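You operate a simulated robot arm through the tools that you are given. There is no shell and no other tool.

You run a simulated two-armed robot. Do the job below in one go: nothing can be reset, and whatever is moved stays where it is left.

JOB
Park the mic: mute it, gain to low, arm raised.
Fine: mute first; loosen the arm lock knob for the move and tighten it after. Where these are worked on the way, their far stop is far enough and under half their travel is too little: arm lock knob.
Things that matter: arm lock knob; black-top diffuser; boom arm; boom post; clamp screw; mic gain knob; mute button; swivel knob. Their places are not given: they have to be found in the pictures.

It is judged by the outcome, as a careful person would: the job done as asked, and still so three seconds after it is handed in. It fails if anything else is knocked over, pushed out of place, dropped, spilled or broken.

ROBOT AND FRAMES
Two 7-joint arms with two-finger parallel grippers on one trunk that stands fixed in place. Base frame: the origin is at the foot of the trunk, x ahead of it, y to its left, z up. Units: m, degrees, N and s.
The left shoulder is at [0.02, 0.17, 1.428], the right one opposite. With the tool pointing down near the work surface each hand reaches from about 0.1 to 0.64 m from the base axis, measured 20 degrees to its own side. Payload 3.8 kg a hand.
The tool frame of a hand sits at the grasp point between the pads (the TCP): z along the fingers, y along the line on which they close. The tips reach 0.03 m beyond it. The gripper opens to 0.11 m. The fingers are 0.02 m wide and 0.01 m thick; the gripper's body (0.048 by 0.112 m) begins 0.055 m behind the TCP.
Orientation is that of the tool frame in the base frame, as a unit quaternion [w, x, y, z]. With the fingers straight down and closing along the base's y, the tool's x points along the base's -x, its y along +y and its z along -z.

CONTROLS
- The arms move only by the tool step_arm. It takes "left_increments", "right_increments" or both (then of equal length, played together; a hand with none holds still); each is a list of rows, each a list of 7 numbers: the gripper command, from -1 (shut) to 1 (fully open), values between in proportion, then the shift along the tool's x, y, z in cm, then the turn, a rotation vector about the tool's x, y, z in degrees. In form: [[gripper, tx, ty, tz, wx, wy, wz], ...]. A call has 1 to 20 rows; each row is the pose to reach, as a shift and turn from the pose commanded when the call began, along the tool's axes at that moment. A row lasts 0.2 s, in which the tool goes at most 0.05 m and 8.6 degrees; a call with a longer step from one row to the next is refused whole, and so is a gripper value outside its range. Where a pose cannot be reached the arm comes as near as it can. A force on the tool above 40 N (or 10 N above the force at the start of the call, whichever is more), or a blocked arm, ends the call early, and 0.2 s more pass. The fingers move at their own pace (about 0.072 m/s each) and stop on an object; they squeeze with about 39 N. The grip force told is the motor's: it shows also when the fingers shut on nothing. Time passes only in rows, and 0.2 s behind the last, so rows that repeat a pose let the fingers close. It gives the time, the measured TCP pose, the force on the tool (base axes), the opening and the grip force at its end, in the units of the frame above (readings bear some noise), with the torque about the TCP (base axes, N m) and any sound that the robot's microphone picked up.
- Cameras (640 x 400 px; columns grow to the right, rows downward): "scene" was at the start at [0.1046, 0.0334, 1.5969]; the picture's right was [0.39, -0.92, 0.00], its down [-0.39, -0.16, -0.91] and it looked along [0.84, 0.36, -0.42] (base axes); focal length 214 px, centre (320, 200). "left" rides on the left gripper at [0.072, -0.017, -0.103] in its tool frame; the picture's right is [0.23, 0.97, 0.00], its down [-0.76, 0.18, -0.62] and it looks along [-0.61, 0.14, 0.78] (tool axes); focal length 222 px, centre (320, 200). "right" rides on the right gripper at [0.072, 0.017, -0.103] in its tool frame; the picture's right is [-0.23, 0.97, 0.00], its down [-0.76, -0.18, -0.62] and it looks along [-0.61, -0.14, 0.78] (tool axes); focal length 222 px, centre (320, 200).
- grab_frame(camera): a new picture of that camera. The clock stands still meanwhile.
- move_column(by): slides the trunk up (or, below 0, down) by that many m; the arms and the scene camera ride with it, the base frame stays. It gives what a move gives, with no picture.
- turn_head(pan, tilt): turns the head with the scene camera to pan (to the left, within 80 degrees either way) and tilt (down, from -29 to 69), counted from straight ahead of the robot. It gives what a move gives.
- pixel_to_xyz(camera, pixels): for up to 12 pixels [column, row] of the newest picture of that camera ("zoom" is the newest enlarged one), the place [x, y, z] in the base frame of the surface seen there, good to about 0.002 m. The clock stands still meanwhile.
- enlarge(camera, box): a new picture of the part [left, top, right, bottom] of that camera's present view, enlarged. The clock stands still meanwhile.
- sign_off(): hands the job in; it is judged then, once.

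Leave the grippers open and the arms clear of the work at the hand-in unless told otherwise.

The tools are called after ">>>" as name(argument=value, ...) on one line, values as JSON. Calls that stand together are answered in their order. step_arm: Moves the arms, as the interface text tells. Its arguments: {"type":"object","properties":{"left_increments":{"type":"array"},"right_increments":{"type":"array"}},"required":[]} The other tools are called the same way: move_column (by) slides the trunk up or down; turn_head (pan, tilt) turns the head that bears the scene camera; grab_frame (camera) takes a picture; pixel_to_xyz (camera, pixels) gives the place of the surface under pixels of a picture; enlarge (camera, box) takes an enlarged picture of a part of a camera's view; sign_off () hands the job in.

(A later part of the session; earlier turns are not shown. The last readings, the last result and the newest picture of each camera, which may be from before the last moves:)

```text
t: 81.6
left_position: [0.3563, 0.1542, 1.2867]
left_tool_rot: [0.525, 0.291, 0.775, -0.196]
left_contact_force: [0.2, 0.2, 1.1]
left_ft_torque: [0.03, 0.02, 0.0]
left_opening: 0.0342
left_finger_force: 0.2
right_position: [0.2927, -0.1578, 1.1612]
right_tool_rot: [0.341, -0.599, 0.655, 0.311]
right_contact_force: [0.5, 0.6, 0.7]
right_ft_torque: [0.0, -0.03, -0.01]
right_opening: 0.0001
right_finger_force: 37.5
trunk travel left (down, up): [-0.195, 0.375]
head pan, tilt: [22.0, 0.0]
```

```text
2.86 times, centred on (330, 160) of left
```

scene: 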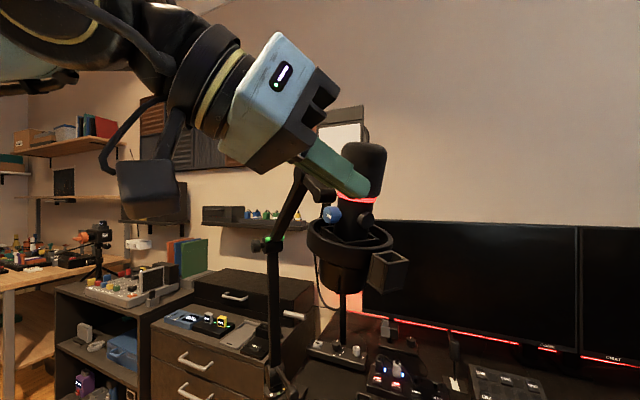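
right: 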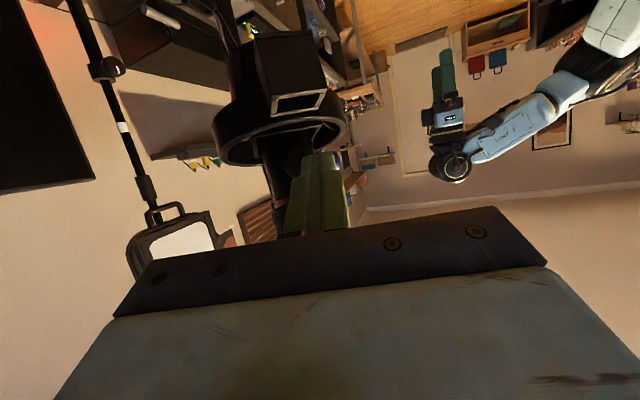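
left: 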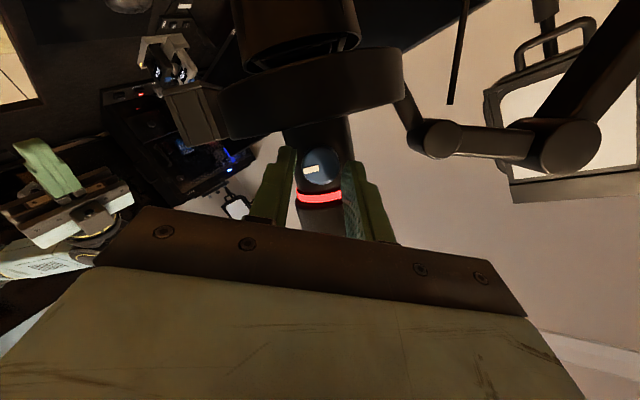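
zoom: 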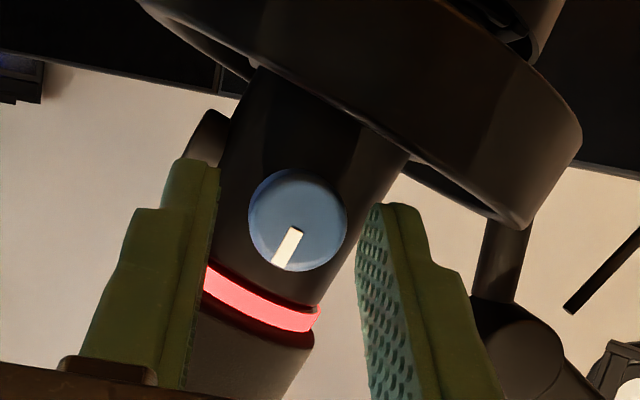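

The pointer lies exactly along the mic's "up". I'll advance, grip and turn counter-clockwise 40 degrees as a test.

>>> step_arm(left_increments=[[-0.38, -0.37, 0.2, 0.8, 0, 0, 0], [-0.38, -0.74, 0.2, 1.58, 0, 0, 0], [-1, -0.74, 0.2, 1.58, 0, 0, 0], [-1, -0.74, 0.2, 1.58, 0, 0, 0], [-1, -0.74, 0.2, 1.58, 0, 0, 0]])

>>> enlarge(camera="left", box=[250, 90, 410, 230])

>>> step_arm(left_increments=[[-1, 0, 0.131, 0.004, 3.74, 0.25, -7.06], [-1, 0.015, 0.26, 0.017, 7.49, 0.5, -14.13], [-1, 0.046, 0.385, 0.038, 11.23, 0.74, -21.2], [-1, 0.093, 0.504, 0.067, 14.98, 0.99, -28.3]])

>>> enlarge(camera="left", box=[250, 90, 410, 230])

>>> enlarge(camera="scene", box=[290, 120, 410, 270])

```text
t: 82.8
left_position: [0.3714, 0.1469, 1.2868]
left_tool_rot: [0.524, 0.292, 0.776, -0.197]
left_contact_force: [-0.3, 0.0, -0.2]
left_ft_torque: [0.08, -0.04, 0.01]
left_opening: 0.023
left_finger_force: 39.5
right_position: [0.2927, -0.158, 1.1614]
right_tool_rot: [0.341, -0.599, 0.654, 0.312]
right_contact_force: [0.3, 0.0, 0.4]
right_ft_torque: [0.01, 0.01, 0.01]
right_opening: 0.0
right_finger_force: 37.6
trunk travel left (down, up): [-0.195, 0.375]
head pan, tilt: [22.0, 0.0]
```

```text
2.86 times, centred on (330, 160) of left
```

zoom: 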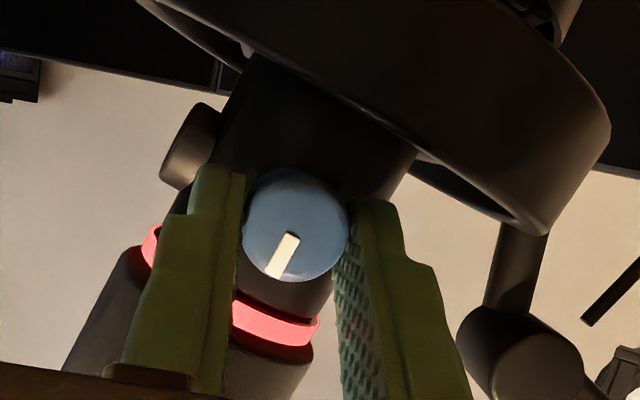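

```text
t: 83.8
left_position: [0.3756, 0.1514, 1.2853]
left_tool_rot: [0.41, 0.159, 0.796, -0.416]
left_contact_force: [5.8, 7.4, 0.3]
left_ft_torque: [0.27, -0.33, 0.92]
left_opening: 0.0235
left_finger_force: 38.9
right_position: [0.2922, -0.1572, 1.16]
right_tool_rot: [0.339, -0.6, 0.655, 0.311]
right_contact_force: [-0.1, -0.2, 0.4]
right_ft_torque: [-0.01, 0.01, 0.0]
right_opening: 0.0
right_finger_force: 37.5
trunk travel left (down, up): [-0.195, 0.375]
head pan, tilt: [22.0, 0.0]
```

```text
2.86 times, centred on (330, 160) of left
```

zoom: 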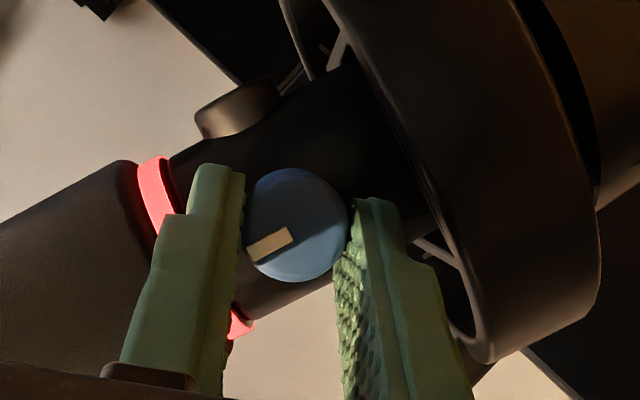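

```text
2.67 times, centred on (350, 195) of scene
```

zoom: 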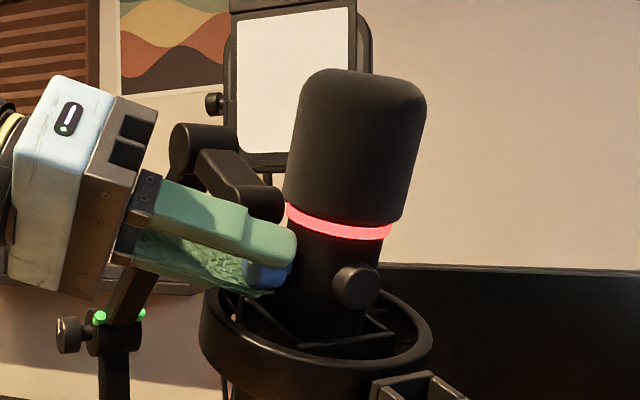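

The pointer again stayed at "up" while the fingers slipped, so the gain knob is at its counter-clockwise (low) stop. I'll open, retract the left hand away from the mic, and look over the boom.

>>> step_arm(left_increments=[[-0.38, 0, 0, 0, 0, 0, 0], [-0.38, 0, 0, 0, 0, 0, 0], [-0.38, 1.4, 0.1, -2.65, 0, 0, 0], [-0.38, 2.8, 0.2, -5.3, 0, 0, 0], [-0.38, 4.2, 0.3, -8, 0, 0, 0], [-0.38, 5.6, 0.4, -10.6, 0, 0, 0]])

>>> turn_head(pan=30, tilt=5)

>>> grab_frame(camera="scene")

>>> grab_frame(camera="left")

```text
t: 85.2
left_position: [0.2868, 0.2328, 1.274]
left_tool_rot: [0.412, 0.159, 0.796, -0.414]
left_contact_force: [0.0, 0.3, 0.2]
left_ft_torque: [0.0, 0.0, -0.03]
left_opening: 0.0343
left_finger_force: 0.0
right_position: [0.2919, -0.1585, 1.1623]
right_tool_rot: [0.341, -0.599, 0.655, 0.311]
right_contact_force: [0.2, 0.2, 0.4]
right_ft_torque: [0.0, -0.02, 0.02]
right_opening: 0.0
right_finger_force: 37.9
trunk travel left (down, up): [-0.195, 0.375]
head pan, tilt: [22.0, 0.0]
```

```text
t: 85.9
left_position: [0.2885, 0.2302, 1.2734]
left_tool_rot: [0.412, 0.16, 0.796, -0.415]
left_contact_force: [0.0, 0.9, 0.3]
left_ft_torque: [-0.02, -0.02, -0.01]
left_opening: 0.0343
left_finger_force: 0.1
right_position: [0.2926, -0.1576, 1.1606]
right_tool_rot: [0.341, -0.599, 0.654, 0.312]
right_contact_force: [-0.2, -0.2, 0.6]
right_ft_torque: [0.0, -0.01, 0.03]
right_opening: 0.0
right_finger_force: 37.7
trunk travel left (down, up): [-0.195, 0.375]
head pan, tilt: [30.0, 5.0]
```

```text
taken
```

scene: 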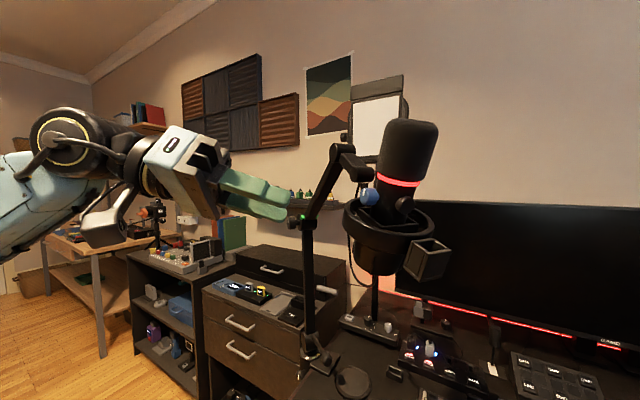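

```text
taken
```

left: 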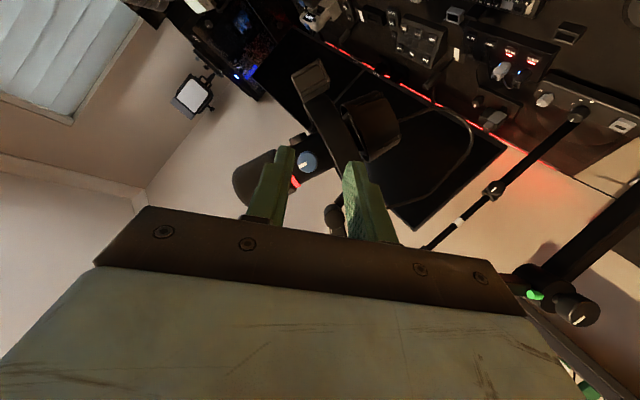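

I'll measure the boom joints and the lock knob from this picture.

>>> enlarge(camera="scene", box=[270, 120, 400, 240])

>>> pixel_to_xyz(camera="zoom", pixels=[[317, 155], [340, 150], [395, 235], [430, 240], [350, 180], [290, 260], [250, 330], [180, 480], [115, 498], [220, 470], [365, 165], [370, 200]])

>>> enlarge(camera="left", box=[520, 260, 640, 340])

>>> pixel_to_xyz(camera="zoom", pixels=[[300, 250], [340, 240], [310, 290], [270, 250], [350, 290], [330, 320], [80, 180], [100, 120]])

```text
3.33 times, centred on (335, 180) of scene
```

zoom: 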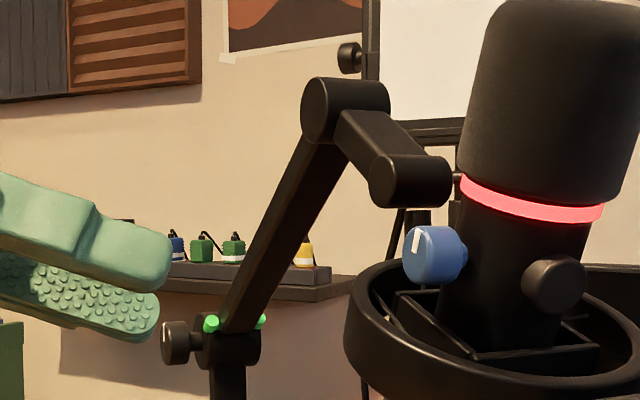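

```text
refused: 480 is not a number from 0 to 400
```

```text
5.00 times, centred on (580, 300) of left
```

zoom: 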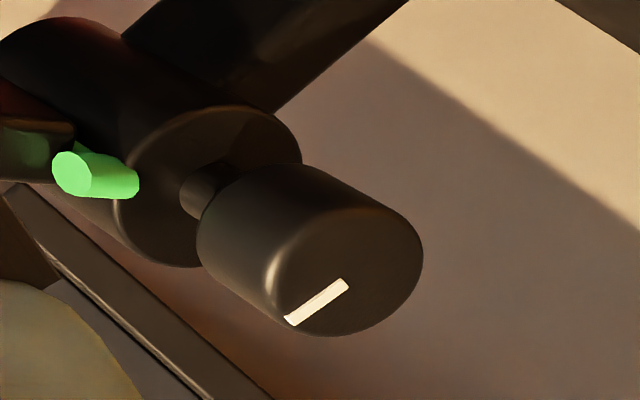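

```text
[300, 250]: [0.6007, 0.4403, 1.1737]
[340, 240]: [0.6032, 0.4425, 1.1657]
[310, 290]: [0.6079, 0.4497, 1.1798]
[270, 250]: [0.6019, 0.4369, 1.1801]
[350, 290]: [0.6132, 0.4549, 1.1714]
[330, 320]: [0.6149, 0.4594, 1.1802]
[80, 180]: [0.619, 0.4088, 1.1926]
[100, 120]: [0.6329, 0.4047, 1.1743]
```

The lock knob's face is near (0.612,0.453,1.174), its axis pointing inwards along (0.80,-0.59,0), with its pointer up. I'll measure the rest of the boom and the lamp behind it, which may stand in the way of the raise.

>>> enlarge(camera="scene", box=[270, 120, 400, 240])

>>> pixel_to_xyz(camera="zoom", pixels=[[317, 110], [350, 110], [395, 180], [430, 180], [370, 145], [280, 240], [240, 300], [230, 345], [180, 345], [450, 30], [350, 58], [415, 130]])

>>> enlarge(camera="scene", box=[320, 60, 460, 200])

>>> pixel_to_xyz(camera="zoom", pixels=[[160, 60], [360, 50], [160, 240], [240, 200], [135, 210], [300, 260], [80, 300], [300, 310], [480, 310], [270, 60]])

>>> enlarge(camera="scene", box=[330, 190, 460, 290])

>>> pixel_to_xyz(camera="zoom", pixels=[[460, 200], [490, 170], [500, 150], [400, 250], [420, 230], [350, 280], [300, 380], [480, 260], [540, 230], [450, 290], [470, 350], [350, 330]])

```text
3.33 times, centred on (335, 180) of scene
```

zoom: 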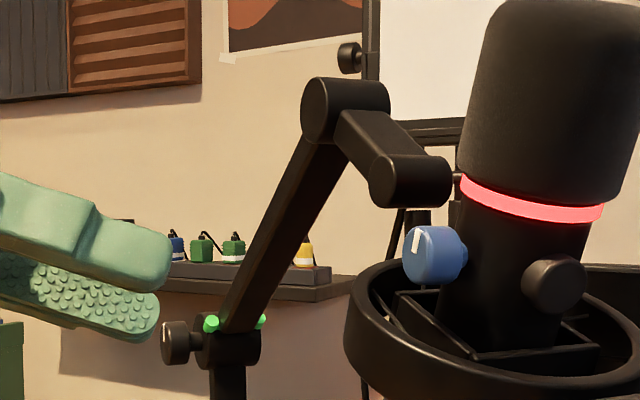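

```text
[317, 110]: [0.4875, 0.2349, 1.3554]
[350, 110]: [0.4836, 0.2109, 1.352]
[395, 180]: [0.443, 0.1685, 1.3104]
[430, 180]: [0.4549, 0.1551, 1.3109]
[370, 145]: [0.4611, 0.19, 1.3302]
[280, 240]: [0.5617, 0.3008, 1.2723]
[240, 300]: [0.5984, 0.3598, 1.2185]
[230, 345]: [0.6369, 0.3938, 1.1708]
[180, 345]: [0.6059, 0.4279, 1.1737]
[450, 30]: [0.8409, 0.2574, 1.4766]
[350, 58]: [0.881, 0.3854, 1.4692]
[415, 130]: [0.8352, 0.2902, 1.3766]
```

```text
2.86 times, centred on (390, 130) of scene
```

zoom: 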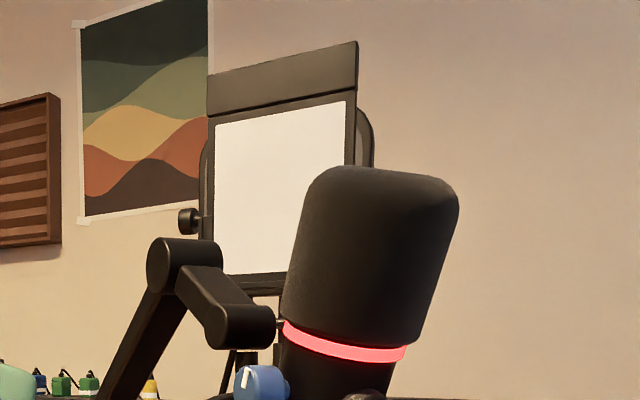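

```text
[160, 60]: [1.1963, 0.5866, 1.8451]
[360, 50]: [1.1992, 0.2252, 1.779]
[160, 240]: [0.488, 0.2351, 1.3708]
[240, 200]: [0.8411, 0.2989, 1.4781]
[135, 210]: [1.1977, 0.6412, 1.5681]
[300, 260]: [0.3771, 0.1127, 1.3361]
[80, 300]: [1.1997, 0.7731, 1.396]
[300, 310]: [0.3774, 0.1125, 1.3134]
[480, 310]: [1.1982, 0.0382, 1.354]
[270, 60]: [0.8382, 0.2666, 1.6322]
```

```text
4.00 times, centred on (395, 240) of scene
```

zoom: 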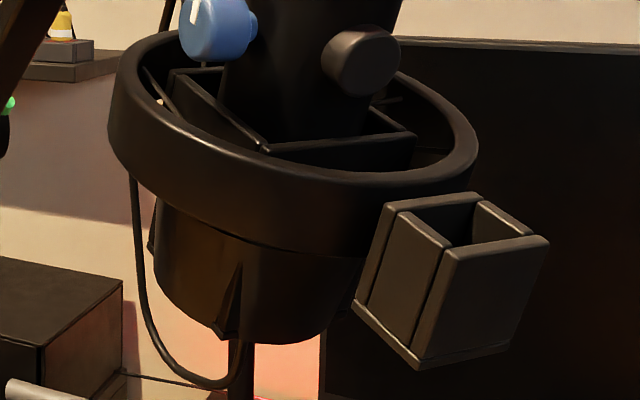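

```text
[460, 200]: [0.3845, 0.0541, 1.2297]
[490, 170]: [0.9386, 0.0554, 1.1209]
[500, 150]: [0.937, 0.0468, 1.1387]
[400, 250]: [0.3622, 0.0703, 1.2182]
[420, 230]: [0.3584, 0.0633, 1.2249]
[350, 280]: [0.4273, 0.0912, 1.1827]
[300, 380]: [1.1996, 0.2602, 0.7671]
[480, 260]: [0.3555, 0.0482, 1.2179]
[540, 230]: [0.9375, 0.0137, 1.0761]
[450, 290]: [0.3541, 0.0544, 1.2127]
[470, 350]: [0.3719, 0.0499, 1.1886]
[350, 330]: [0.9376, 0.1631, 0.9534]
```

The lamp is at x≈0.84, well behind the raise path. As a safety catch while loosening, I want the right fingers just under the ring's right side, so I'll look with the right camera and measure that part.

>>> grab_frame(camera="right")

>>> enlarge(camera="scene", box=[380, 200, 450, 270])

>>> pixel_to_xyz(camera="zoom", pixels=[[440, 110], [460, 140], [470, 170], [455, 120], [430, 160], [400, 180], [380, 100], [440, 250], [330, 200], [300, 230]])

```text
taken
```

right: 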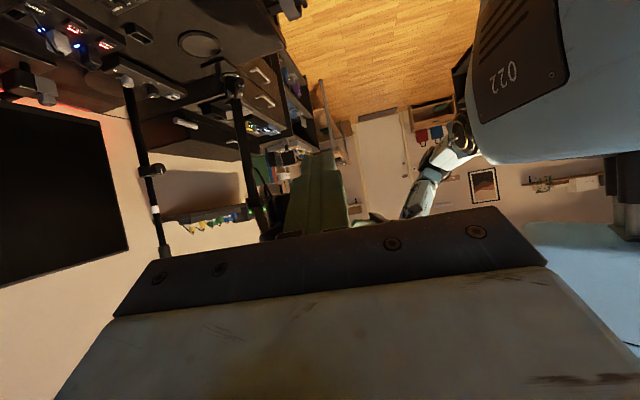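

```text
5.71 times, centred on (415, 235) of scene
```

zoom: 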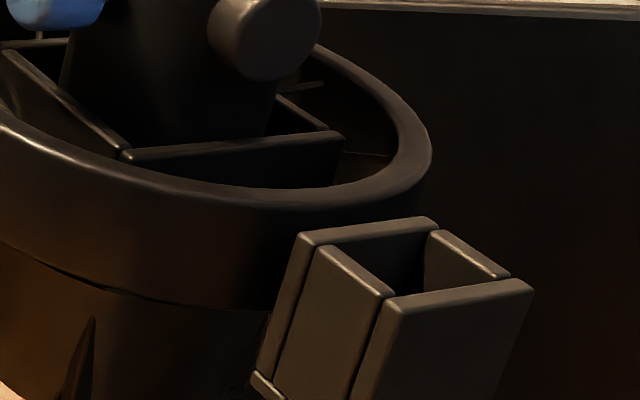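

```text
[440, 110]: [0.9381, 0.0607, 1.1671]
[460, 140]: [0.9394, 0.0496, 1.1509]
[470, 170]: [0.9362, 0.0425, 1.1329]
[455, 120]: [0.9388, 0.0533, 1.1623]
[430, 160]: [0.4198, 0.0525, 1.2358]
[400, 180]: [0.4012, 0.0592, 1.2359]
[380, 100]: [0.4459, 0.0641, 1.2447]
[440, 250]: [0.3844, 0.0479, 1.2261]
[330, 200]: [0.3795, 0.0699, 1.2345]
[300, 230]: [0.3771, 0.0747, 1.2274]
```

The ring's right edge is near (0.42,0.05), with its underside at about z 1.21. I'll bring the right hand out to x 0.42 on its own side and pitch it up towards level.

>>> step_arm(right_increments=[[-1, -1.4, -3.1, 0.2, 0, -6, 0], [-1, -2.8, -6.2, 0.5, 0, -12.5, 0], [-1, -4.1, -9.3, 0.7, 0, -19, 0], [-1, -5.45, -12.45, 0.9, 0, -25, 0]])

>>> turn_head(pan=10, tilt=10)

>>> grab_frame(camera="scene")

```text
t: 86.9
left_position: [0.2867, 0.2314, 1.2727]
left_tool_rot: [0.412, 0.161, 0.795, -0.415]
left_contact_force: [-0.9, 0.0, -0.4]
left_ft_torque: [0.01, 0.04, 0.01]
left_opening: 0.0342
left_finger_force: 0.1
right_position: [0.4125, -0.1274, 1.2107]
right_tool_rot: [0.475, -0.518, 0.569, 0.427]
right_contact_force: [-0.6, 0.2, -0.6]
right_ft_torque: [0.0, -0.01, -0.03]
right_opening: 0.0002
right_finger_force: 37.6
right hand out of reach, approached as far as the arm can: row 4
trunk travel left (down, up): [-0.195, 0.375]
head pan, tilt: [30.0, 5.0]
```

```text
t: 87.7
left_position: [0.287, 0.2311, 1.273]
left_tool_rot: [0.412, 0.159, 0.796, -0.414]
left_contact_force: [0.1, 0.1, -0.3]
left_ft_torque: [0.02, -0.03, -0.01]
left_opening: 0.0341
left_finger_force: 0.1
right_position: [0.4116, -0.128, 1.2101]
right_tool_rot: [0.473, -0.518, 0.572, 0.425]
right_contact_force: [0.3, -0.7, 0.0]
right_ft_torque: [-0.02, 0.0, 0.0]
right_opening: 0.0
right_finger_force: 37.2
trunk travel left (down, up): [-0.195, 0.375]
head pan, tilt: [10.0, 10.0]
```

```text
taken
```

scene: 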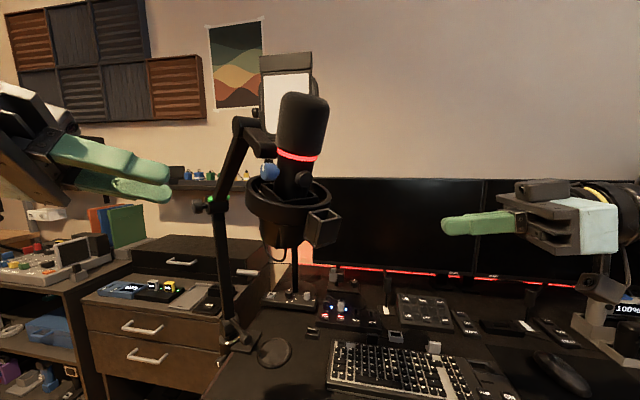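

Now I'll slide the right hand left towards the spot under the ring's right edge.

>>> step_arm(right_increments=[[-1, -0.35, 0.1, 4, 0, 0, 0], [-1, -0.7, 0.2, 8, 0, 0, 0], [-1, -1.0, 0.3, 11.5, 0, 0, 0], [-1, -1.25, 0.4, 14.5, 0, 0, 0]])

>>> enlarge(camera="scene", box=[220, 80, 420, 300])

>>> grab_frame(camera="right")

```text
t: 88.7
left_position: [0.2866, 0.2306, 1.2734]
left_tool_rot: [0.412, 0.16, 0.796, -0.414]
left_contact_force: [0.1, -0.5, 0.2]
left_ft_torque: [-0.01, 0.02, -0.01]
left_opening: 0.0339
left_finger_force: 0.0
right_position: [0.4211, 0.0179, 1.1968]
right_tool_rot: [0.475, -0.517, 0.565, 0.434]
right_contact_force: [0.1, 0.8, -0.6]
right_ft_torque: [-0.03, 0.0, 0.0]
right_opening: 0.0001
right_finger_force: 37.6
trunk travel left (down, up): [-0.195, 0.375]
head pan, tilt: [10.0, 10.0]
```

```text
1.82 times, centred on (320, 190) of scene
```

zoom: 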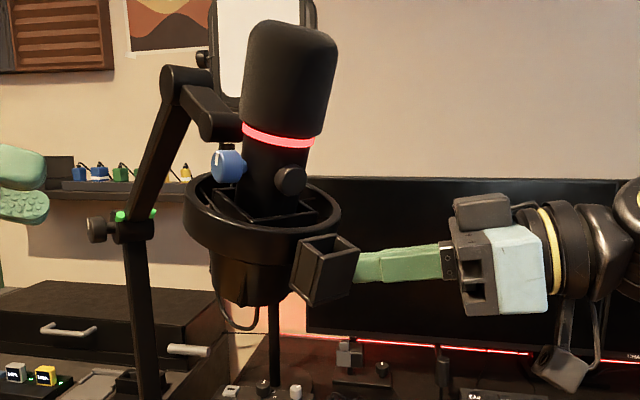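

```text
taken
```

right: 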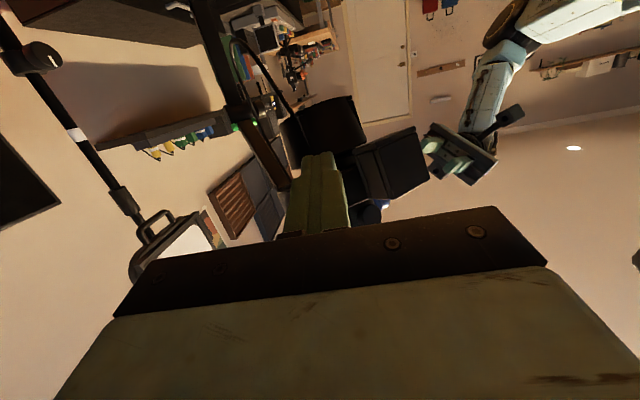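

The tip is at y 0.047, clear of the box. I'll go 1.7 cm further so that it lies under the ring's edge.

>>> step_arm(right_increments=[[-1, -0.1, 0, 0.9, 0, 0, 0], [-1, -0.2, 0, 1.7, 0, 0, 0]])

>>> enlarge(camera="right", box=[240, 70, 440, 230])

>>> enlarge(camera="scene", box=[300, 160, 380, 250])

```text
t: 89.3
left_position: [0.287, 0.2303, 1.2728]
left_tool_rot: [0.412, 0.16, 0.796, -0.414]
left_contact_force: [-0.4, 0.7, 0.5]
left_ft_torque: [0.03, -0.02, -0.02]
left_opening: 0.034
left_finger_force: 0.2
right_position: [0.4218, 0.0342, 1.1951]
right_tool_rot: [0.474, -0.518, 0.565, 0.434]
right_contact_force: [-1.6, 0.3, -0.1]
right_ft_torque: [-0.02, -0.01, -0.05]
right_opening: 0.0
right_finger_force: 37.4
trunk travel left (down, up): [-0.195, 0.375]
head pan, tilt: [10.0, 10.0]
```

```text
2.50 times, centred on (340, 150) of right
```

zoom: 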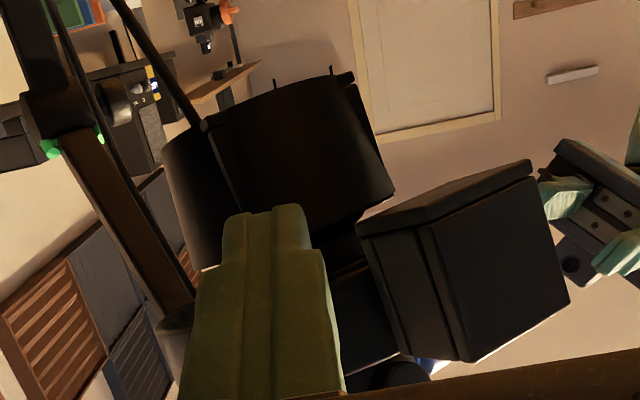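

```text
4.44 times, centred on (340, 205) of scene
```

zoom: 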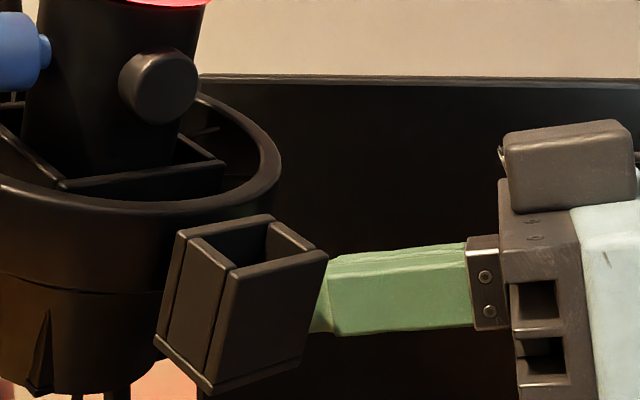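

The catch is in place: the finger is under the ring's right side, about 1 cm below it. Now I'll take the left hand around to the lock knob, staying out to the left, and stop 8 cm short of it on its axis with the fingers open about 58 mm.

>>> step_arm(left_increments=[[0.05, 0.2, 3.1, -2.88, 0, 0, 0], [0.05, 0.4, 6.2, -5.77, 0, 0, 0], [0.05, 0.6, 9.3, -8.65, -2.5, -2, 7.7], [0.05, 0.8, 12.4, -11.5, -4.9, -4.1, 15.4], [0.05, 1.0, 15.6, -14.4, -7.4, -6.1, 23], [0.05, 1.19, 18.67, -17.3, -9.9, -8.2, 30.7], [0.05, -0.9, 22.3, -15.3, -12.3, -10.2, 38.4], [0.05, -3.0, 25.9, -13.2, -14.8, -12.3, 46.1], [0.05, -5.0, 29.5, -11.2, -17.3, -14.3, 53.7], [0.05, -7.1, 33.1, -9.1, -19.7, -16.4, 61.4], [0.05, -9.19, 36.73, -7.09, -22.2, -18.4, 69.1]])

>>> grab_frame(camera="left")

>>> turn_head(pan=35, tilt=5)

>>> grab_frame(camera="scene")

```text
t: 91.7
left_position: [0.2397, 0.2952, 1.2721]
left_tool_rot: [0.679, 0.401, 0.614, -0.05]
left_contact_force: [-0.1, 1.0, 0.2]
left_ft_torque: [0.03, 0.02, 0.03]
left_opening: 0.058
left_finger_force: 0.0
left hand out of reach, approached as far as the arm can: row 5, 6, 7, 8, 9, 10, 11
right_position: [0.4217, 0.0341, 1.1958]
right_tool_rot: [0.474, -0.518, 0.565, 0.433]
right_contact_force: [0.0, 0.9, -0.1]
right_ft_torque: [0.02, 0.0, 0.01]
right_opening: 0.0
right_finger_force: 37.3
trunk travel left (down, up): [-0.195, 0.375]
head pan, tilt: [10.0, 10.0]
```

```text
taken
```

left: 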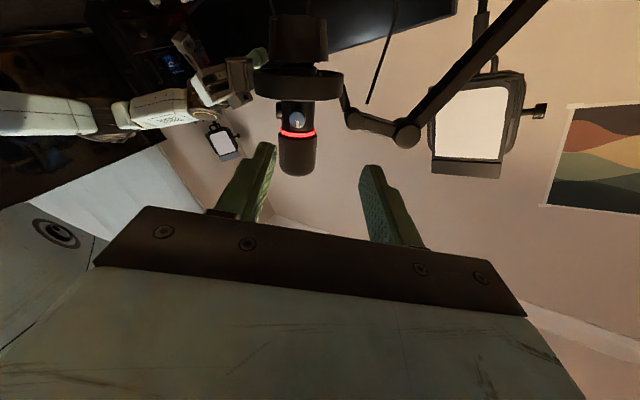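

```text
t: 92.6
left_position: [0.2389, 0.294, 1.271]
left_tool_rot: [0.678, 0.4, 0.614, -0.05]
left_contact_force: [0.3, 0.8, 0.1]
left_ft_torque: [0.0, -0.01, 0.01]
left_opening: 0.0577
left_finger_force: 0.0
right_position: [0.4223, 0.034, 1.1959]
right_tool_rot: [0.474, -0.517, 0.565, 0.433]
right_contact_force: [1.0, 0.3, 0.1]
right_ft_torque: [-0.02, -0.01, 0.01]
right_opening: 0.0
right_finger_force: 37.7
trunk travel left (down, up): [-0.195, 0.375]
head pan, tilt: [35.0, 5.0]
```

```text
taken
```

scene: 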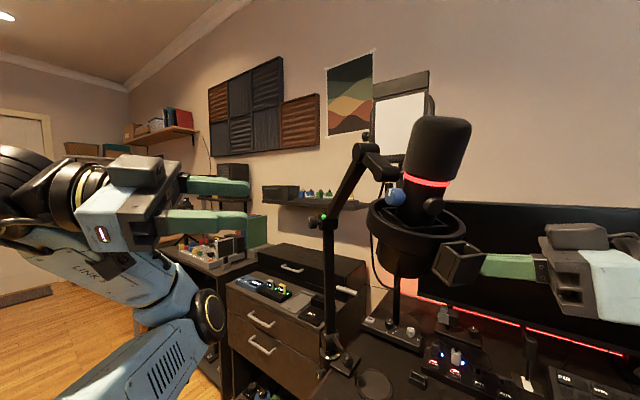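

The left arm got stuck on that detour because its wrist was bent too far at the outer waypoint. It is now pointing nearly along the knob's axis, so I'll move straight towards the standoff point instead. The line passes well clear of the boom bar.

>>> step_arm(left_increments=[[0.05, 3.1, 3.3, 1.2, -0.7, -0.8, 0], [0.05, 6.2, 6.6, 2.4, -1.4, -1.6, 0], [0.05, 9.3, 9.9, 3.7, -2.1, -2.4, 0], [0.05, 12.4, 13.2, 4.9, -2.9, -3.3, 0], [0.05, 15.5, 16.5, 6.1, -2.9, -3.3, 0], [0.05, 18.6, 19.8, 7.3, -2.9, -3.3, 0], [0.05, 21.7, 23.1, 8.6, -2.9, -3.3, 0], [0.05, 24.8, 26.4, 9.8, -2.9, -3.3, 0]])

>>> grab_frame(camera="left")

>>> grab_frame(camera="scene")

```text
t: 94.4
left_position: [0.2359, 0.294, 1.272]
left_tool_rot: [0.705, 0.382, 0.596, -0.047]
left_contact_force: [0.5, 0.2, -0.1]
left_ft_torque: [0.01, 0.0, 0.01]
left_opening: 0.0578
left_finger_force: 0.0
left hand out of reach, approached as far as the arm can: row 1, 2, 3, 4, 5, 6, 7, 8
right_position: [0.4221, 0.0332, 1.1952]
right_tool_rot: [0.474, -0.518, 0.565, 0.434]
right_contact_force: [-0.3, -0.1, 0.7]
right_ft_torque: [-0.01, 0.01, 0.01]
right_opening: 0.0001
right_finger_force: 37.6
trunk travel left (down, up): [-0.195, 0.375]
head pan, tilt: [35.0, 5.0]
```

```text
taken
```

left: 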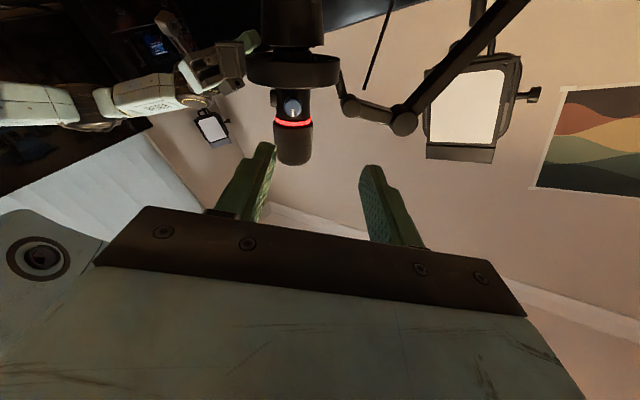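

```text
taken
```

scene: 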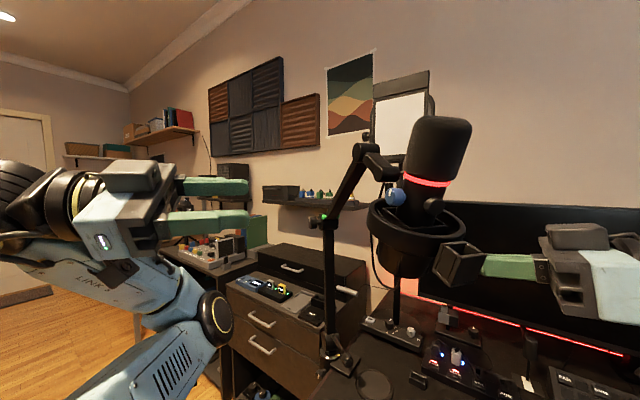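

The left arm is folded oddly: its elbow is in front at (210,315) and the wrist behind. I'll measure these joints before choosing how to unfold it.

>>> pixel_to_xyz(camera="scene", pixels=[[215, 315], [160, 290], [100, 275], [30, 190], [60, 210], [150, 375], [110, 240], [10, 190]])

```text
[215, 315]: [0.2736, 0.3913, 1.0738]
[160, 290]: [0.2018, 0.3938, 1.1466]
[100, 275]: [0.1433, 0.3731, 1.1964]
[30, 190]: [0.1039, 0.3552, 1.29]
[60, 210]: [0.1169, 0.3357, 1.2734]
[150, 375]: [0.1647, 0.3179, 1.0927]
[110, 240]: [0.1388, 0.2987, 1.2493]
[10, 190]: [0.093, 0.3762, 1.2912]
```

The elbow is at about (0.27,0.40,1.07) and the wrist at (0.08,0.41,1.28). Lifting the hand should open the elbow, so I'll raise it 12 cm.

>>> step_arm(left_increments=[[0.05, -3.5, 1.9, 0, 0, 0, 0], [0.05, -7, 3.9, 0, 0, 0, 0], [0.05, -10.5, 5.8, 0, 0, 0, 0]])

```text
t: 95.2
left_position: [0.2355, 0.2926, 1.3922]
left_tool_rot: [0.705, 0.383, 0.595, -0.047]
left_contact_force: [0.0, -1.5, 0.0]
left_ft_torque: [0.0, 0.0, -0.01]
left_opening: 0.0578
left_finger_force: 0.0
right_position: [0.4231, 0.0325, 1.195]
right_tool_rot: [0.475, -0.517, 0.565, 0.434]
right_contact_force: [-0.3, -0.4, -1.3]
right_ft_torque: [0.01, 0.04, 0.02]
right_opening: 0.0001
right_finger_force: 37.8
trunk travel left (down, up): [-0.195, 0.375]
head pan, tilt: [35.0, 5.0]
```

That worked. Now forwards and outwards at this height.

>>> step_arm(left_increments=[[0.05, 1.8, 3.25, 1.0, 0, 0, 0], [0.05, 3.6, 6.5, 2.0, 0, 0, 0], [0.05, 5.4, 9.75, 3.0, 0, 0, 0], [0.05, 7.15, 13.0, 3.95, 0, 0, 0], [0.05, 8.95, 16.27, 4.93, 0, 0, 0]])

>>> grab_frame(camera="scene")

```text
t: 96.4
left_position: [0.2357, 0.294, 1.3906]
left_tool_rot: [0.705, 0.382, 0.595, -0.047]
left_contact_force: [-0.3, 0.1, -0.3]
left_ft_torque: [-0.03, 0.0, -0.02]
left_opening: 0.0578
left_finger_force: 0.0
left hand out of reach, approached as far as the arm can: row 1, 2, 3, 4, 5
right_position: [0.422, 0.0347, 1.1954]
right_tool_rot: [0.474, -0.518, 0.565, 0.433]
right_contact_force: [-0.3, 1.2, -0.4]
right_ft_torque: [-0.02, 0.02, 0.0]
right_opening: 0.0
right_finger_force: 37.4
trunk travel left (down, up): [-0.195, 0.375]
head pan, tilt: [35.0, 5.0]
```

```text
taken
```

scene: 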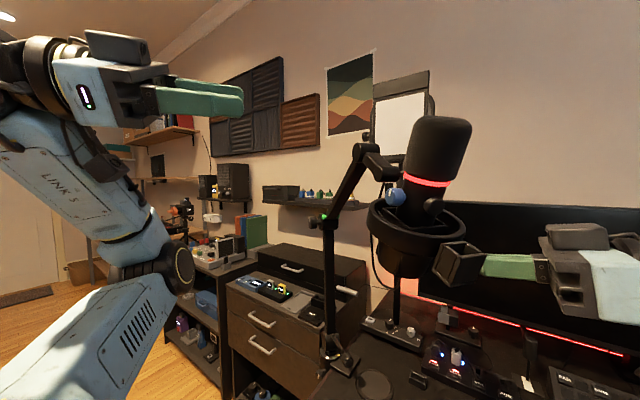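

No movement that way, so the inward wrist bend is at its limit. I'll try straight forward (+x) first, which should ease the bend.

>>> step_arm(left_increments=[[0.05, 1.1, 2.1, 3.2, 0, 0, 0], [0.05, 2.3, 4.2, 6.4, 0, 0, 0], [0.05, 3.4, 6.2, 9.6, 0, 0, 0], [0.05, 4.6, 8.3, 12.9, 0, 0, 0]])

```text
t: 97.6
left_position: [0.315, 0.2563, 1.436]
left_tool_rot: [0.787, 0.34, 0.515, -0.027]
left_contact_force: [0.1, 1.5, -0.1]
left_ft_torque: [0.01, 0.0, -0.03]
left_opening: 0.0577
left_finger_force: 0.1
left hand out of reach, approached as far as the arm can: row 1, 2, 3, 4
right_position: [0.4225, 0.0343, 1.1956]
right_tool_rot: [0.474, -0.517, 0.565, 0.434]
right_contact_force: [-0.2, 0.1, 0.7]
right_ft_torque: [0.01, 0.02, 0.06]
right_opening: 0.0001
right_finger_force: 36.9
trunk travel left (down, up): [-0.195, 0.375]
head pan, tilt: [35.0, 5.0]
stopped in row 4 (left hand): the arm was blocked; the commanded pose is now the measured one
```

It stopped as "blocked" at (0.315,0.256,1.436). I'll look at what the arm is touching.

>>> grab_frame(camera="scene")

>>> turn_head(pan=70, tilt=20)

>>> grab_frame(camera="scene")

```text
taken
```

scene: 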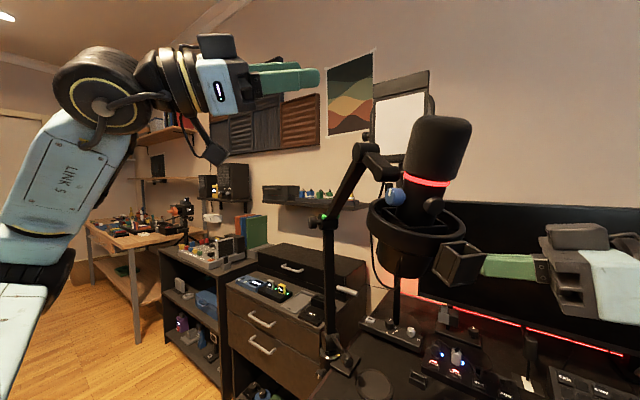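

```text
t: 98.6
left_position: [0.3143, 0.2559, 1.4354]
left_tool_rot: [0.786, 0.34, 0.515, -0.029]
left_contact_force: [-0.3, -0.4, -0.4]
left_ft_torque: [-0.02, 0.0, -0.04]
left_opening: 0.0577
left_finger_force: 0.2
right_position: [0.423, 0.034, 1.1957]
right_tool_rot: [0.474, -0.518, 0.564, 0.435]
right_contact_force: [0.5, -0.3, -0.1]
right_ft_torque: [0.01, -0.02, 0.03]
right_opening: 0.0
right_finger_force: 37.3
trunk travel left (down, up): [-0.195, 0.375]
head pan, tilt: [70.0, 20.0]
```

```text
taken
```

scene: 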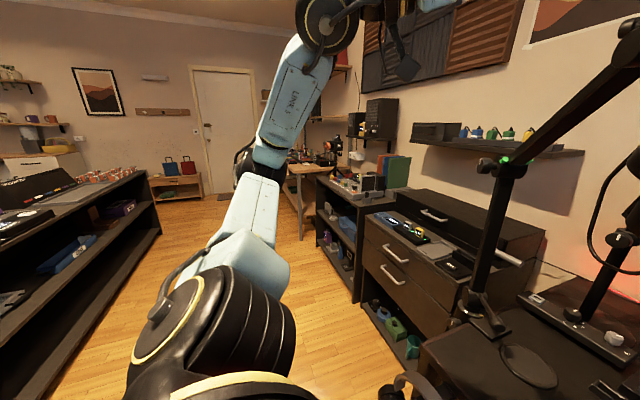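

Nothing is touched: the arm just swung into a more natural posture, with the elbow out to the left and the forearm up. I'll head towards the lock knob from here, forwards and left, in moderate steps.

>>> step_arm(left_increments=[[0.05, 2.7, 2.9, 0.1, 0, 0, 0], [0.05, 5.4, 5.8, 0.2, 0, 0, 0], [0.05, 8.1, 8.7, 0.3, 0, 0, 0], [0.05, 10.8, 11.7, 0.4, 0, 0, 0]])

>>> grab_frame(camera="scene")

```text
t: 99.6
left_position: [0.4022, 0.2974, 1.3738]
left_tool_rot: [0.796, 0.313, 0.517, -0.02]
left_contact_force: [0.8, 0.8, -2.0]
left_ft_torque: [0.01, -0.08, -0.07]
left_opening: 0.0578
left_finger_force: 0.1
left hand out of reach, approached as far as the arm can: row 1, 2, 3, 4
right_position: [0.4256, 0.037, 1.1927]
right_tool_rot: [0.473, -0.517, 0.566, 0.434]
right_contact_force: [0.9, 0.5, -0.1]
right_ft_torque: [0.0, 0.02, 0.1]
right_opening: 0.0
right_finger_force: 37.3
trunk travel left (down, up): [-0.195, 0.375]
head pan, tilt: [70.0, 20.0]
```

```text
taken
```

scene: 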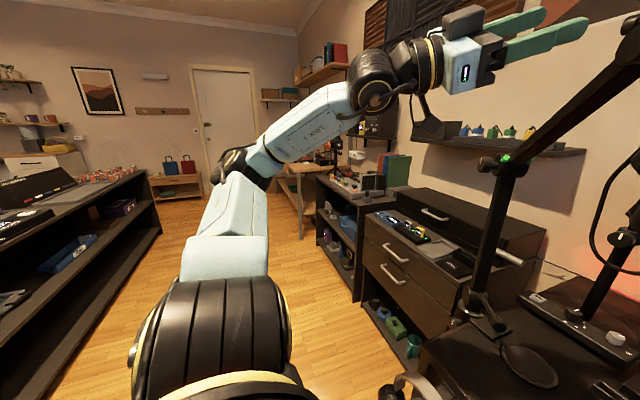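

The arm is now well stretched out. Next I'll move left (+y) and a little down, away from the boom elbow.

>>> step_arm(left_increments=[[0.05, 2.1, 2.4, -2.3, 0, 0, 0], [0.05, 4.3, 4.8, -4.6, 0, 0, 0], [0.05, 6.4, 7.2, -6.9, 0, 0, 0], [0.05, 8.56, 9.66, -9.13, 0, 0, 0]])

>>> grab_frame(camera="scene")

```text
t: 100.6
left_position: [0.4141, 0.3073, 1.3356]
left_tool_rot: [0.798, 0.31, 0.517, -0.017]
left_contact_force: [0.0, -0.4, -0.4]
left_ft_torque: [0.02, -0.02, 0.02]
left_opening: 0.0577
left_finger_force: 0.1
left hand out of reach, approached as far as the arm can: row 1, 2, 3, 4
right_position: [0.4216, 0.0336, 1.1961]
right_tool_rot: [0.475, -0.517, 0.564, 0.434]
right_contact_force: [0.1, -0.2, 0.1]
right_ft_torque: [0.0, -0.02, 0.02]
right_opening: 0.0
right_finger_force: 37.7
trunk travel left (down, up): [-0.195, 0.375]
head pan, tilt: [70.0, 20.0]
```

```text
taken
```

scene: 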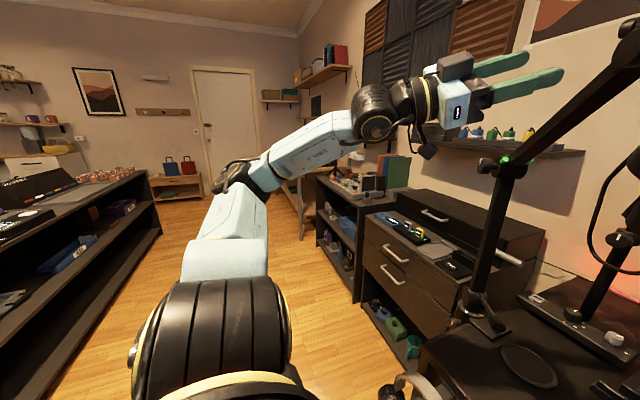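

The limit is the inward wrist bend. Instead I'll grip the lock knob at 45 degrees to its axis, coming from the robot's side (azimuth 9) with the fingers above and below the knob. That is a more natural reach. I'll re-orient while easing down and left.

>>> step_arm(left_increments=[[0.05, 1.06, -0.2, -0.7, -0.76, 4.5, 6.29], [0.05, 2.1, -0.35, -1.4, -1.52, 9, 12.6], [0.05, 3.2, -0.5, -2.1, -2.3, 13.5, 18.9], [0.05, 4.2, -0.7, -2.8, -3.0, 18, 25.2], [0.05, 5.3, -0.9, -3.5, -3.8, 22.5, 31.4], [0.05, 6.4, -1.05, -4.2, -4.6, 27, 37.7], [0.05, 7.4, -1.2, -4.9, -5.3, 31.5, 44], [0.05, 8.5, -1.4, -5.6, -6.1, 36, 50.3], [0.05, 9.5, -1.6, -6.3, -6.8, 40.5, 56.6], [0.05, 10.6, -1.75, -7.03, -7.6, 45, 62.9]])

>>> turn_head(pan=42, tilt=12)

>>> grab_frame(camera="scene")

>>> grab_frame(camera="left")

```text
t: 102.8
left_position: [0.426, 0.3047, 1.2187]
left_tool_rot: [0.46, 0.464, 0.534, 0.537]
left_contact_force: [-0.2, -0.2, 0.1]
left_ft_torque: [0.03, -0.01, 0.01]
left_opening: 0.0579
left_finger_force: 0.1
left hand out of reach, approached as far as the arm can: row 1, 2, 3, 4, 5, 6, 7, 8, 9, 10
right_position: [0.4227, 0.0343, 1.1956]
right_tool_rot: [0.475, -0.517, 0.565, 0.433]
right_contact_force: [0.2, -0.5, 0.2]
right_ft_torque: [0.02, 0.03, -0.02]
right_opening: 0.0
right_finger_force: 37.4
trunk travel left (down, up): [-0.195, 0.375]
head pan, tilt: [70.0, 20.0]
```

```text
t: 103.8
left_position: [0.4249, 0.3045, 1.2184]
left_tool_rot: [0.461, 0.464, 0.533, 0.536]
left_contact_force: [0.2, 0.0, 0.6]
left_ft_torque: [0.03, 0.02, 0.03]
left_opening: 0.058
left_finger_force: 0.1
right_position: [0.4216, 0.0341, 1.1952]
right_tool_rot: [0.474, -0.518, 0.564, 0.434]
right_contact_force: [0.0, 0.9, 0.3]
right_ft_torque: [-0.01, 0.0, 0.0]
right_opening: 0.0
right_finger_force: 37.5
trunk travel left (down, up): [-0.195, 0.375]
head pan, tilt: [42.0, 12.0]
```

```text
taken
```

scene: 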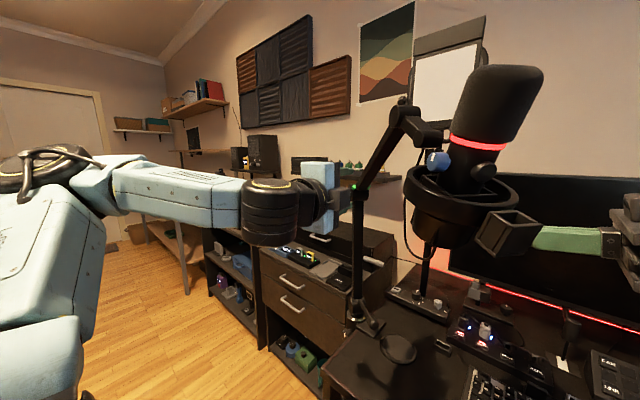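

```text
taken
```

left: 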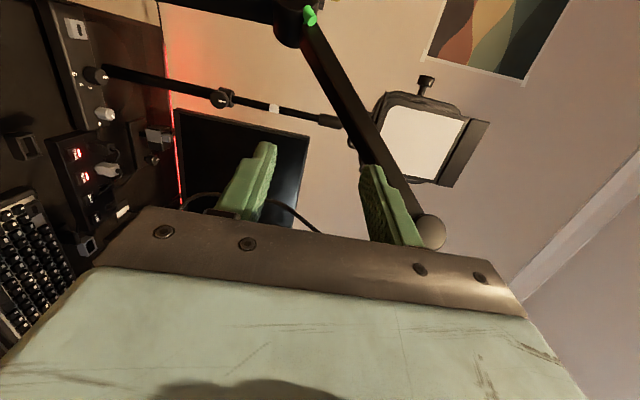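

The orientation is achieved and the arm is well extended. Now I'll move left to line up with the knob, keeping back from it.

>>> step_arm(left_increments=[[0.05, 4.1, -1.3, 0.7, 0, 0, 0], [0.05, 8.2, -2.7, 1.5, 0, 0, 0], [0.05, 12.3, -4, 2.3, 0, 0, 0]])

>>> grab_frame(camera="left")

>>> grab_frame(camera="scene")

```text
t: 104.5
left_position: [0.4282, 0.3047, 1.2185]
left_tool_rot: [0.461, 0.464, 0.533, 0.537]
left_contact_force: [-0.5, 0.7, 0.5]
left_ft_torque: [-0.02, 0.0, -0.01]
left_opening: 0.0579
left_finger_force: 0.1
left hand out of reach, approached as far as the arm can: row 1, 2, 3
right_position: [0.4215, 0.0341, 1.1955]
right_tool_rot: [0.474, -0.518, 0.564, 0.434]
right_contact_force: [-0.6, 0.5, 0.1]
right_ft_torque: [0.0, -0.01, 0.01]
right_opening: 0.0001
right_finger_force: 37.7
trunk travel left (down, up): [-0.195, 0.375]
head pan, tilt: [42.0, 12.0]
```

```text
taken
```

left: 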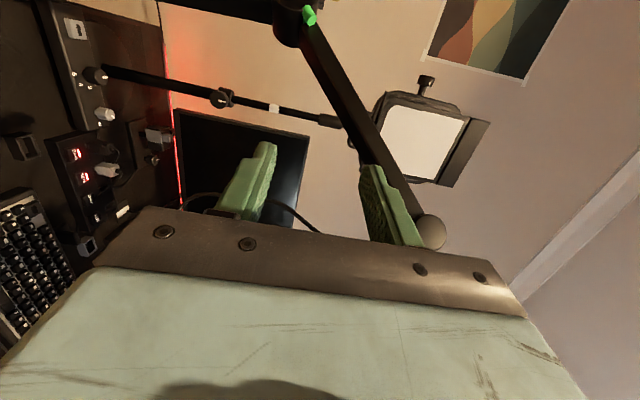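

```text
taken
```

scene: 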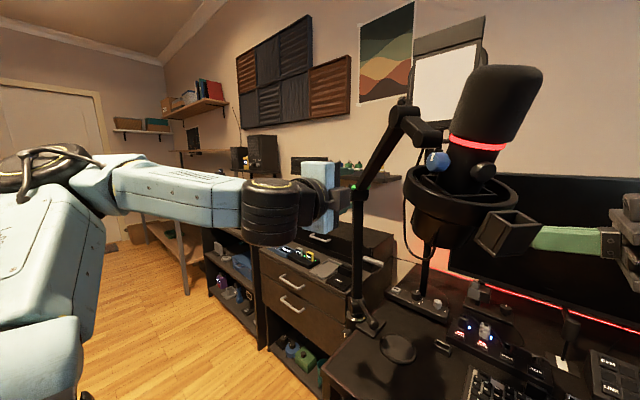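

Stuck again in the same place. I need to understand the posture, so I'll look at the whole left arm and measure its joints.

>>> turn_head(pan=75, tilt=15)

>>> grab_frame(camera="scene")

>>> pixel_to_xyz(camera="scene", pixels=[[200, 320], [250, 250], [220, 180], [350, 160], [430, 190], [480, 180], [300, 170], [180, 200]])

```text
t: 105.5
left_position: [0.4272, 0.3041, 1.2199]
left_tool_rot: [0.461, 0.465, 0.533, 0.535]
left_contact_force: [0.5, -0.5, 0.1]
left_ft_torque: [-0.01, -0.02, -0.03]
left_opening: 0.0579
left_finger_force: 0.0
right_position: [0.4207, 0.035, 1.1959]
right_tool_rot: [0.474, -0.518, 0.564, 0.434]
right_contact_force: [0.2, -1.0, 0.5]
right_ft_torque: [0.01, 0.04, -0.01]
right_opening: 0.0
right_finger_force: 37.5
trunk travel left (down, up): [-0.195, 0.375]
head pan, tilt: [75.0, 15.0]
```

```text
taken
```

scene: 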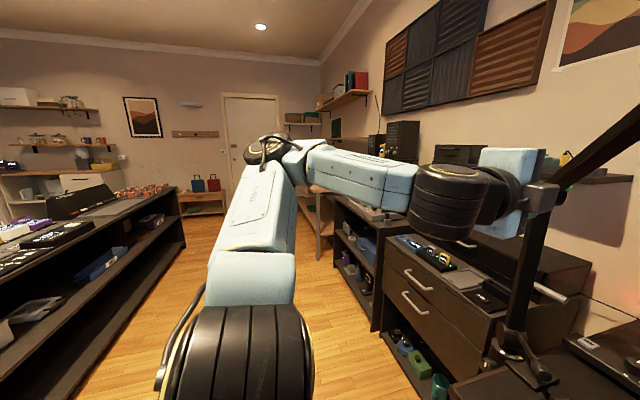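

```text
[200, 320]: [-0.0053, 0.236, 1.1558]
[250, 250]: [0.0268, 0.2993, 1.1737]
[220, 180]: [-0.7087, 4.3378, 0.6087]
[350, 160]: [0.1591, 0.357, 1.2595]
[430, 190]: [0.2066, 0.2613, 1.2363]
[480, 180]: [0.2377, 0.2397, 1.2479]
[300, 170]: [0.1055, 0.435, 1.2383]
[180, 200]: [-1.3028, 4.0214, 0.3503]
```

The elbow is out to the left and the wrist is too close in. The final pose itself is fine; only the path is awkward. So I'll go down below the boom bar (z 1.10) and forward first, then left.

>>> step_arm(left_increments=[[0.05, 0, -4, 1, 0, 0, 0], [0.05, 0, -8, 2.5, 0, 0, 0], [0.05, 0, -12, 4, 0, 0, 0]])

>>> step_arm(left_increments=[[0.05, 2, 0, 2, 0, 0, 0], [0.05, 4.5, 0, 3, 0, 0, 0], [0.05, 7.5, 0, 4, 0, 0, 0], [0.05, 10.5, 0, 4, 0, 0, 0]])

>>> grab_frame(camera="left")

```text
t: 106.3
left_position: [0.4632, 0.2884, 1.1576]
left_tool_rot: [0.452, 0.471, 0.541, 0.531]
left_contact_force: [0.2, -0.9, -0.2]
left_ft_torque: [0.0, 0.0, 0.04]
left_opening: 0.0579
left_finger_force: 0.0
left hand out of reach, approached as far as the arm can: row 2, 3
right_position: [0.4239, 0.0307, 1.1946]
right_tool_rot: [0.475, -0.516, 0.565, 0.434]
right_contact_force: [-0.2, -1.1, -0.3]
right_ft_torque: [0.04, 0.01, 0.07]
right_opening: 0.0
right_finger_force: 37.9
trunk travel left (down, up): [-0.195, 0.375]
head pan, tilt: [75.0, 15.0]
```

```text
t: 107.3
left_position: [0.5023, 0.3553, 1.1854]
left_tool_rot: [0.46, 0.465, 0.536, 0.534]
left_contact_force: [-0.2, -0.2, 0.2]
left_ft_torque: [0.03, 0.01, 0.0]
left_opening: 0.0577
left_finger_force: 0.0
left hand out of reach, approached as far as the arm can: row 1, 2, 3, 4
right_position: [0.4209, 0.0339, 1.195]
right_tool_rot: [0.475, -0.518, 0.564, 0.434]
right_contact_force: [0.4, 0.4, 1.0]
right_ft_torque: [0.03, 0.02, 0.01]
right_opening: 0.0
right_finger_force: 37.9
trunk travel left (down, up): [-0.195, 0.375]
head pan, tilt: [75.0, 15.0]
```

```text
taken
```

left: 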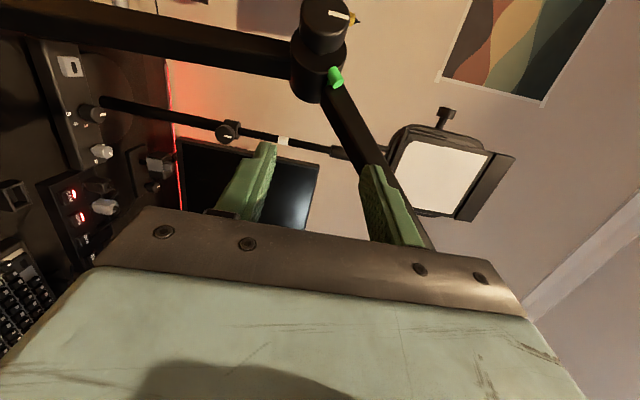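

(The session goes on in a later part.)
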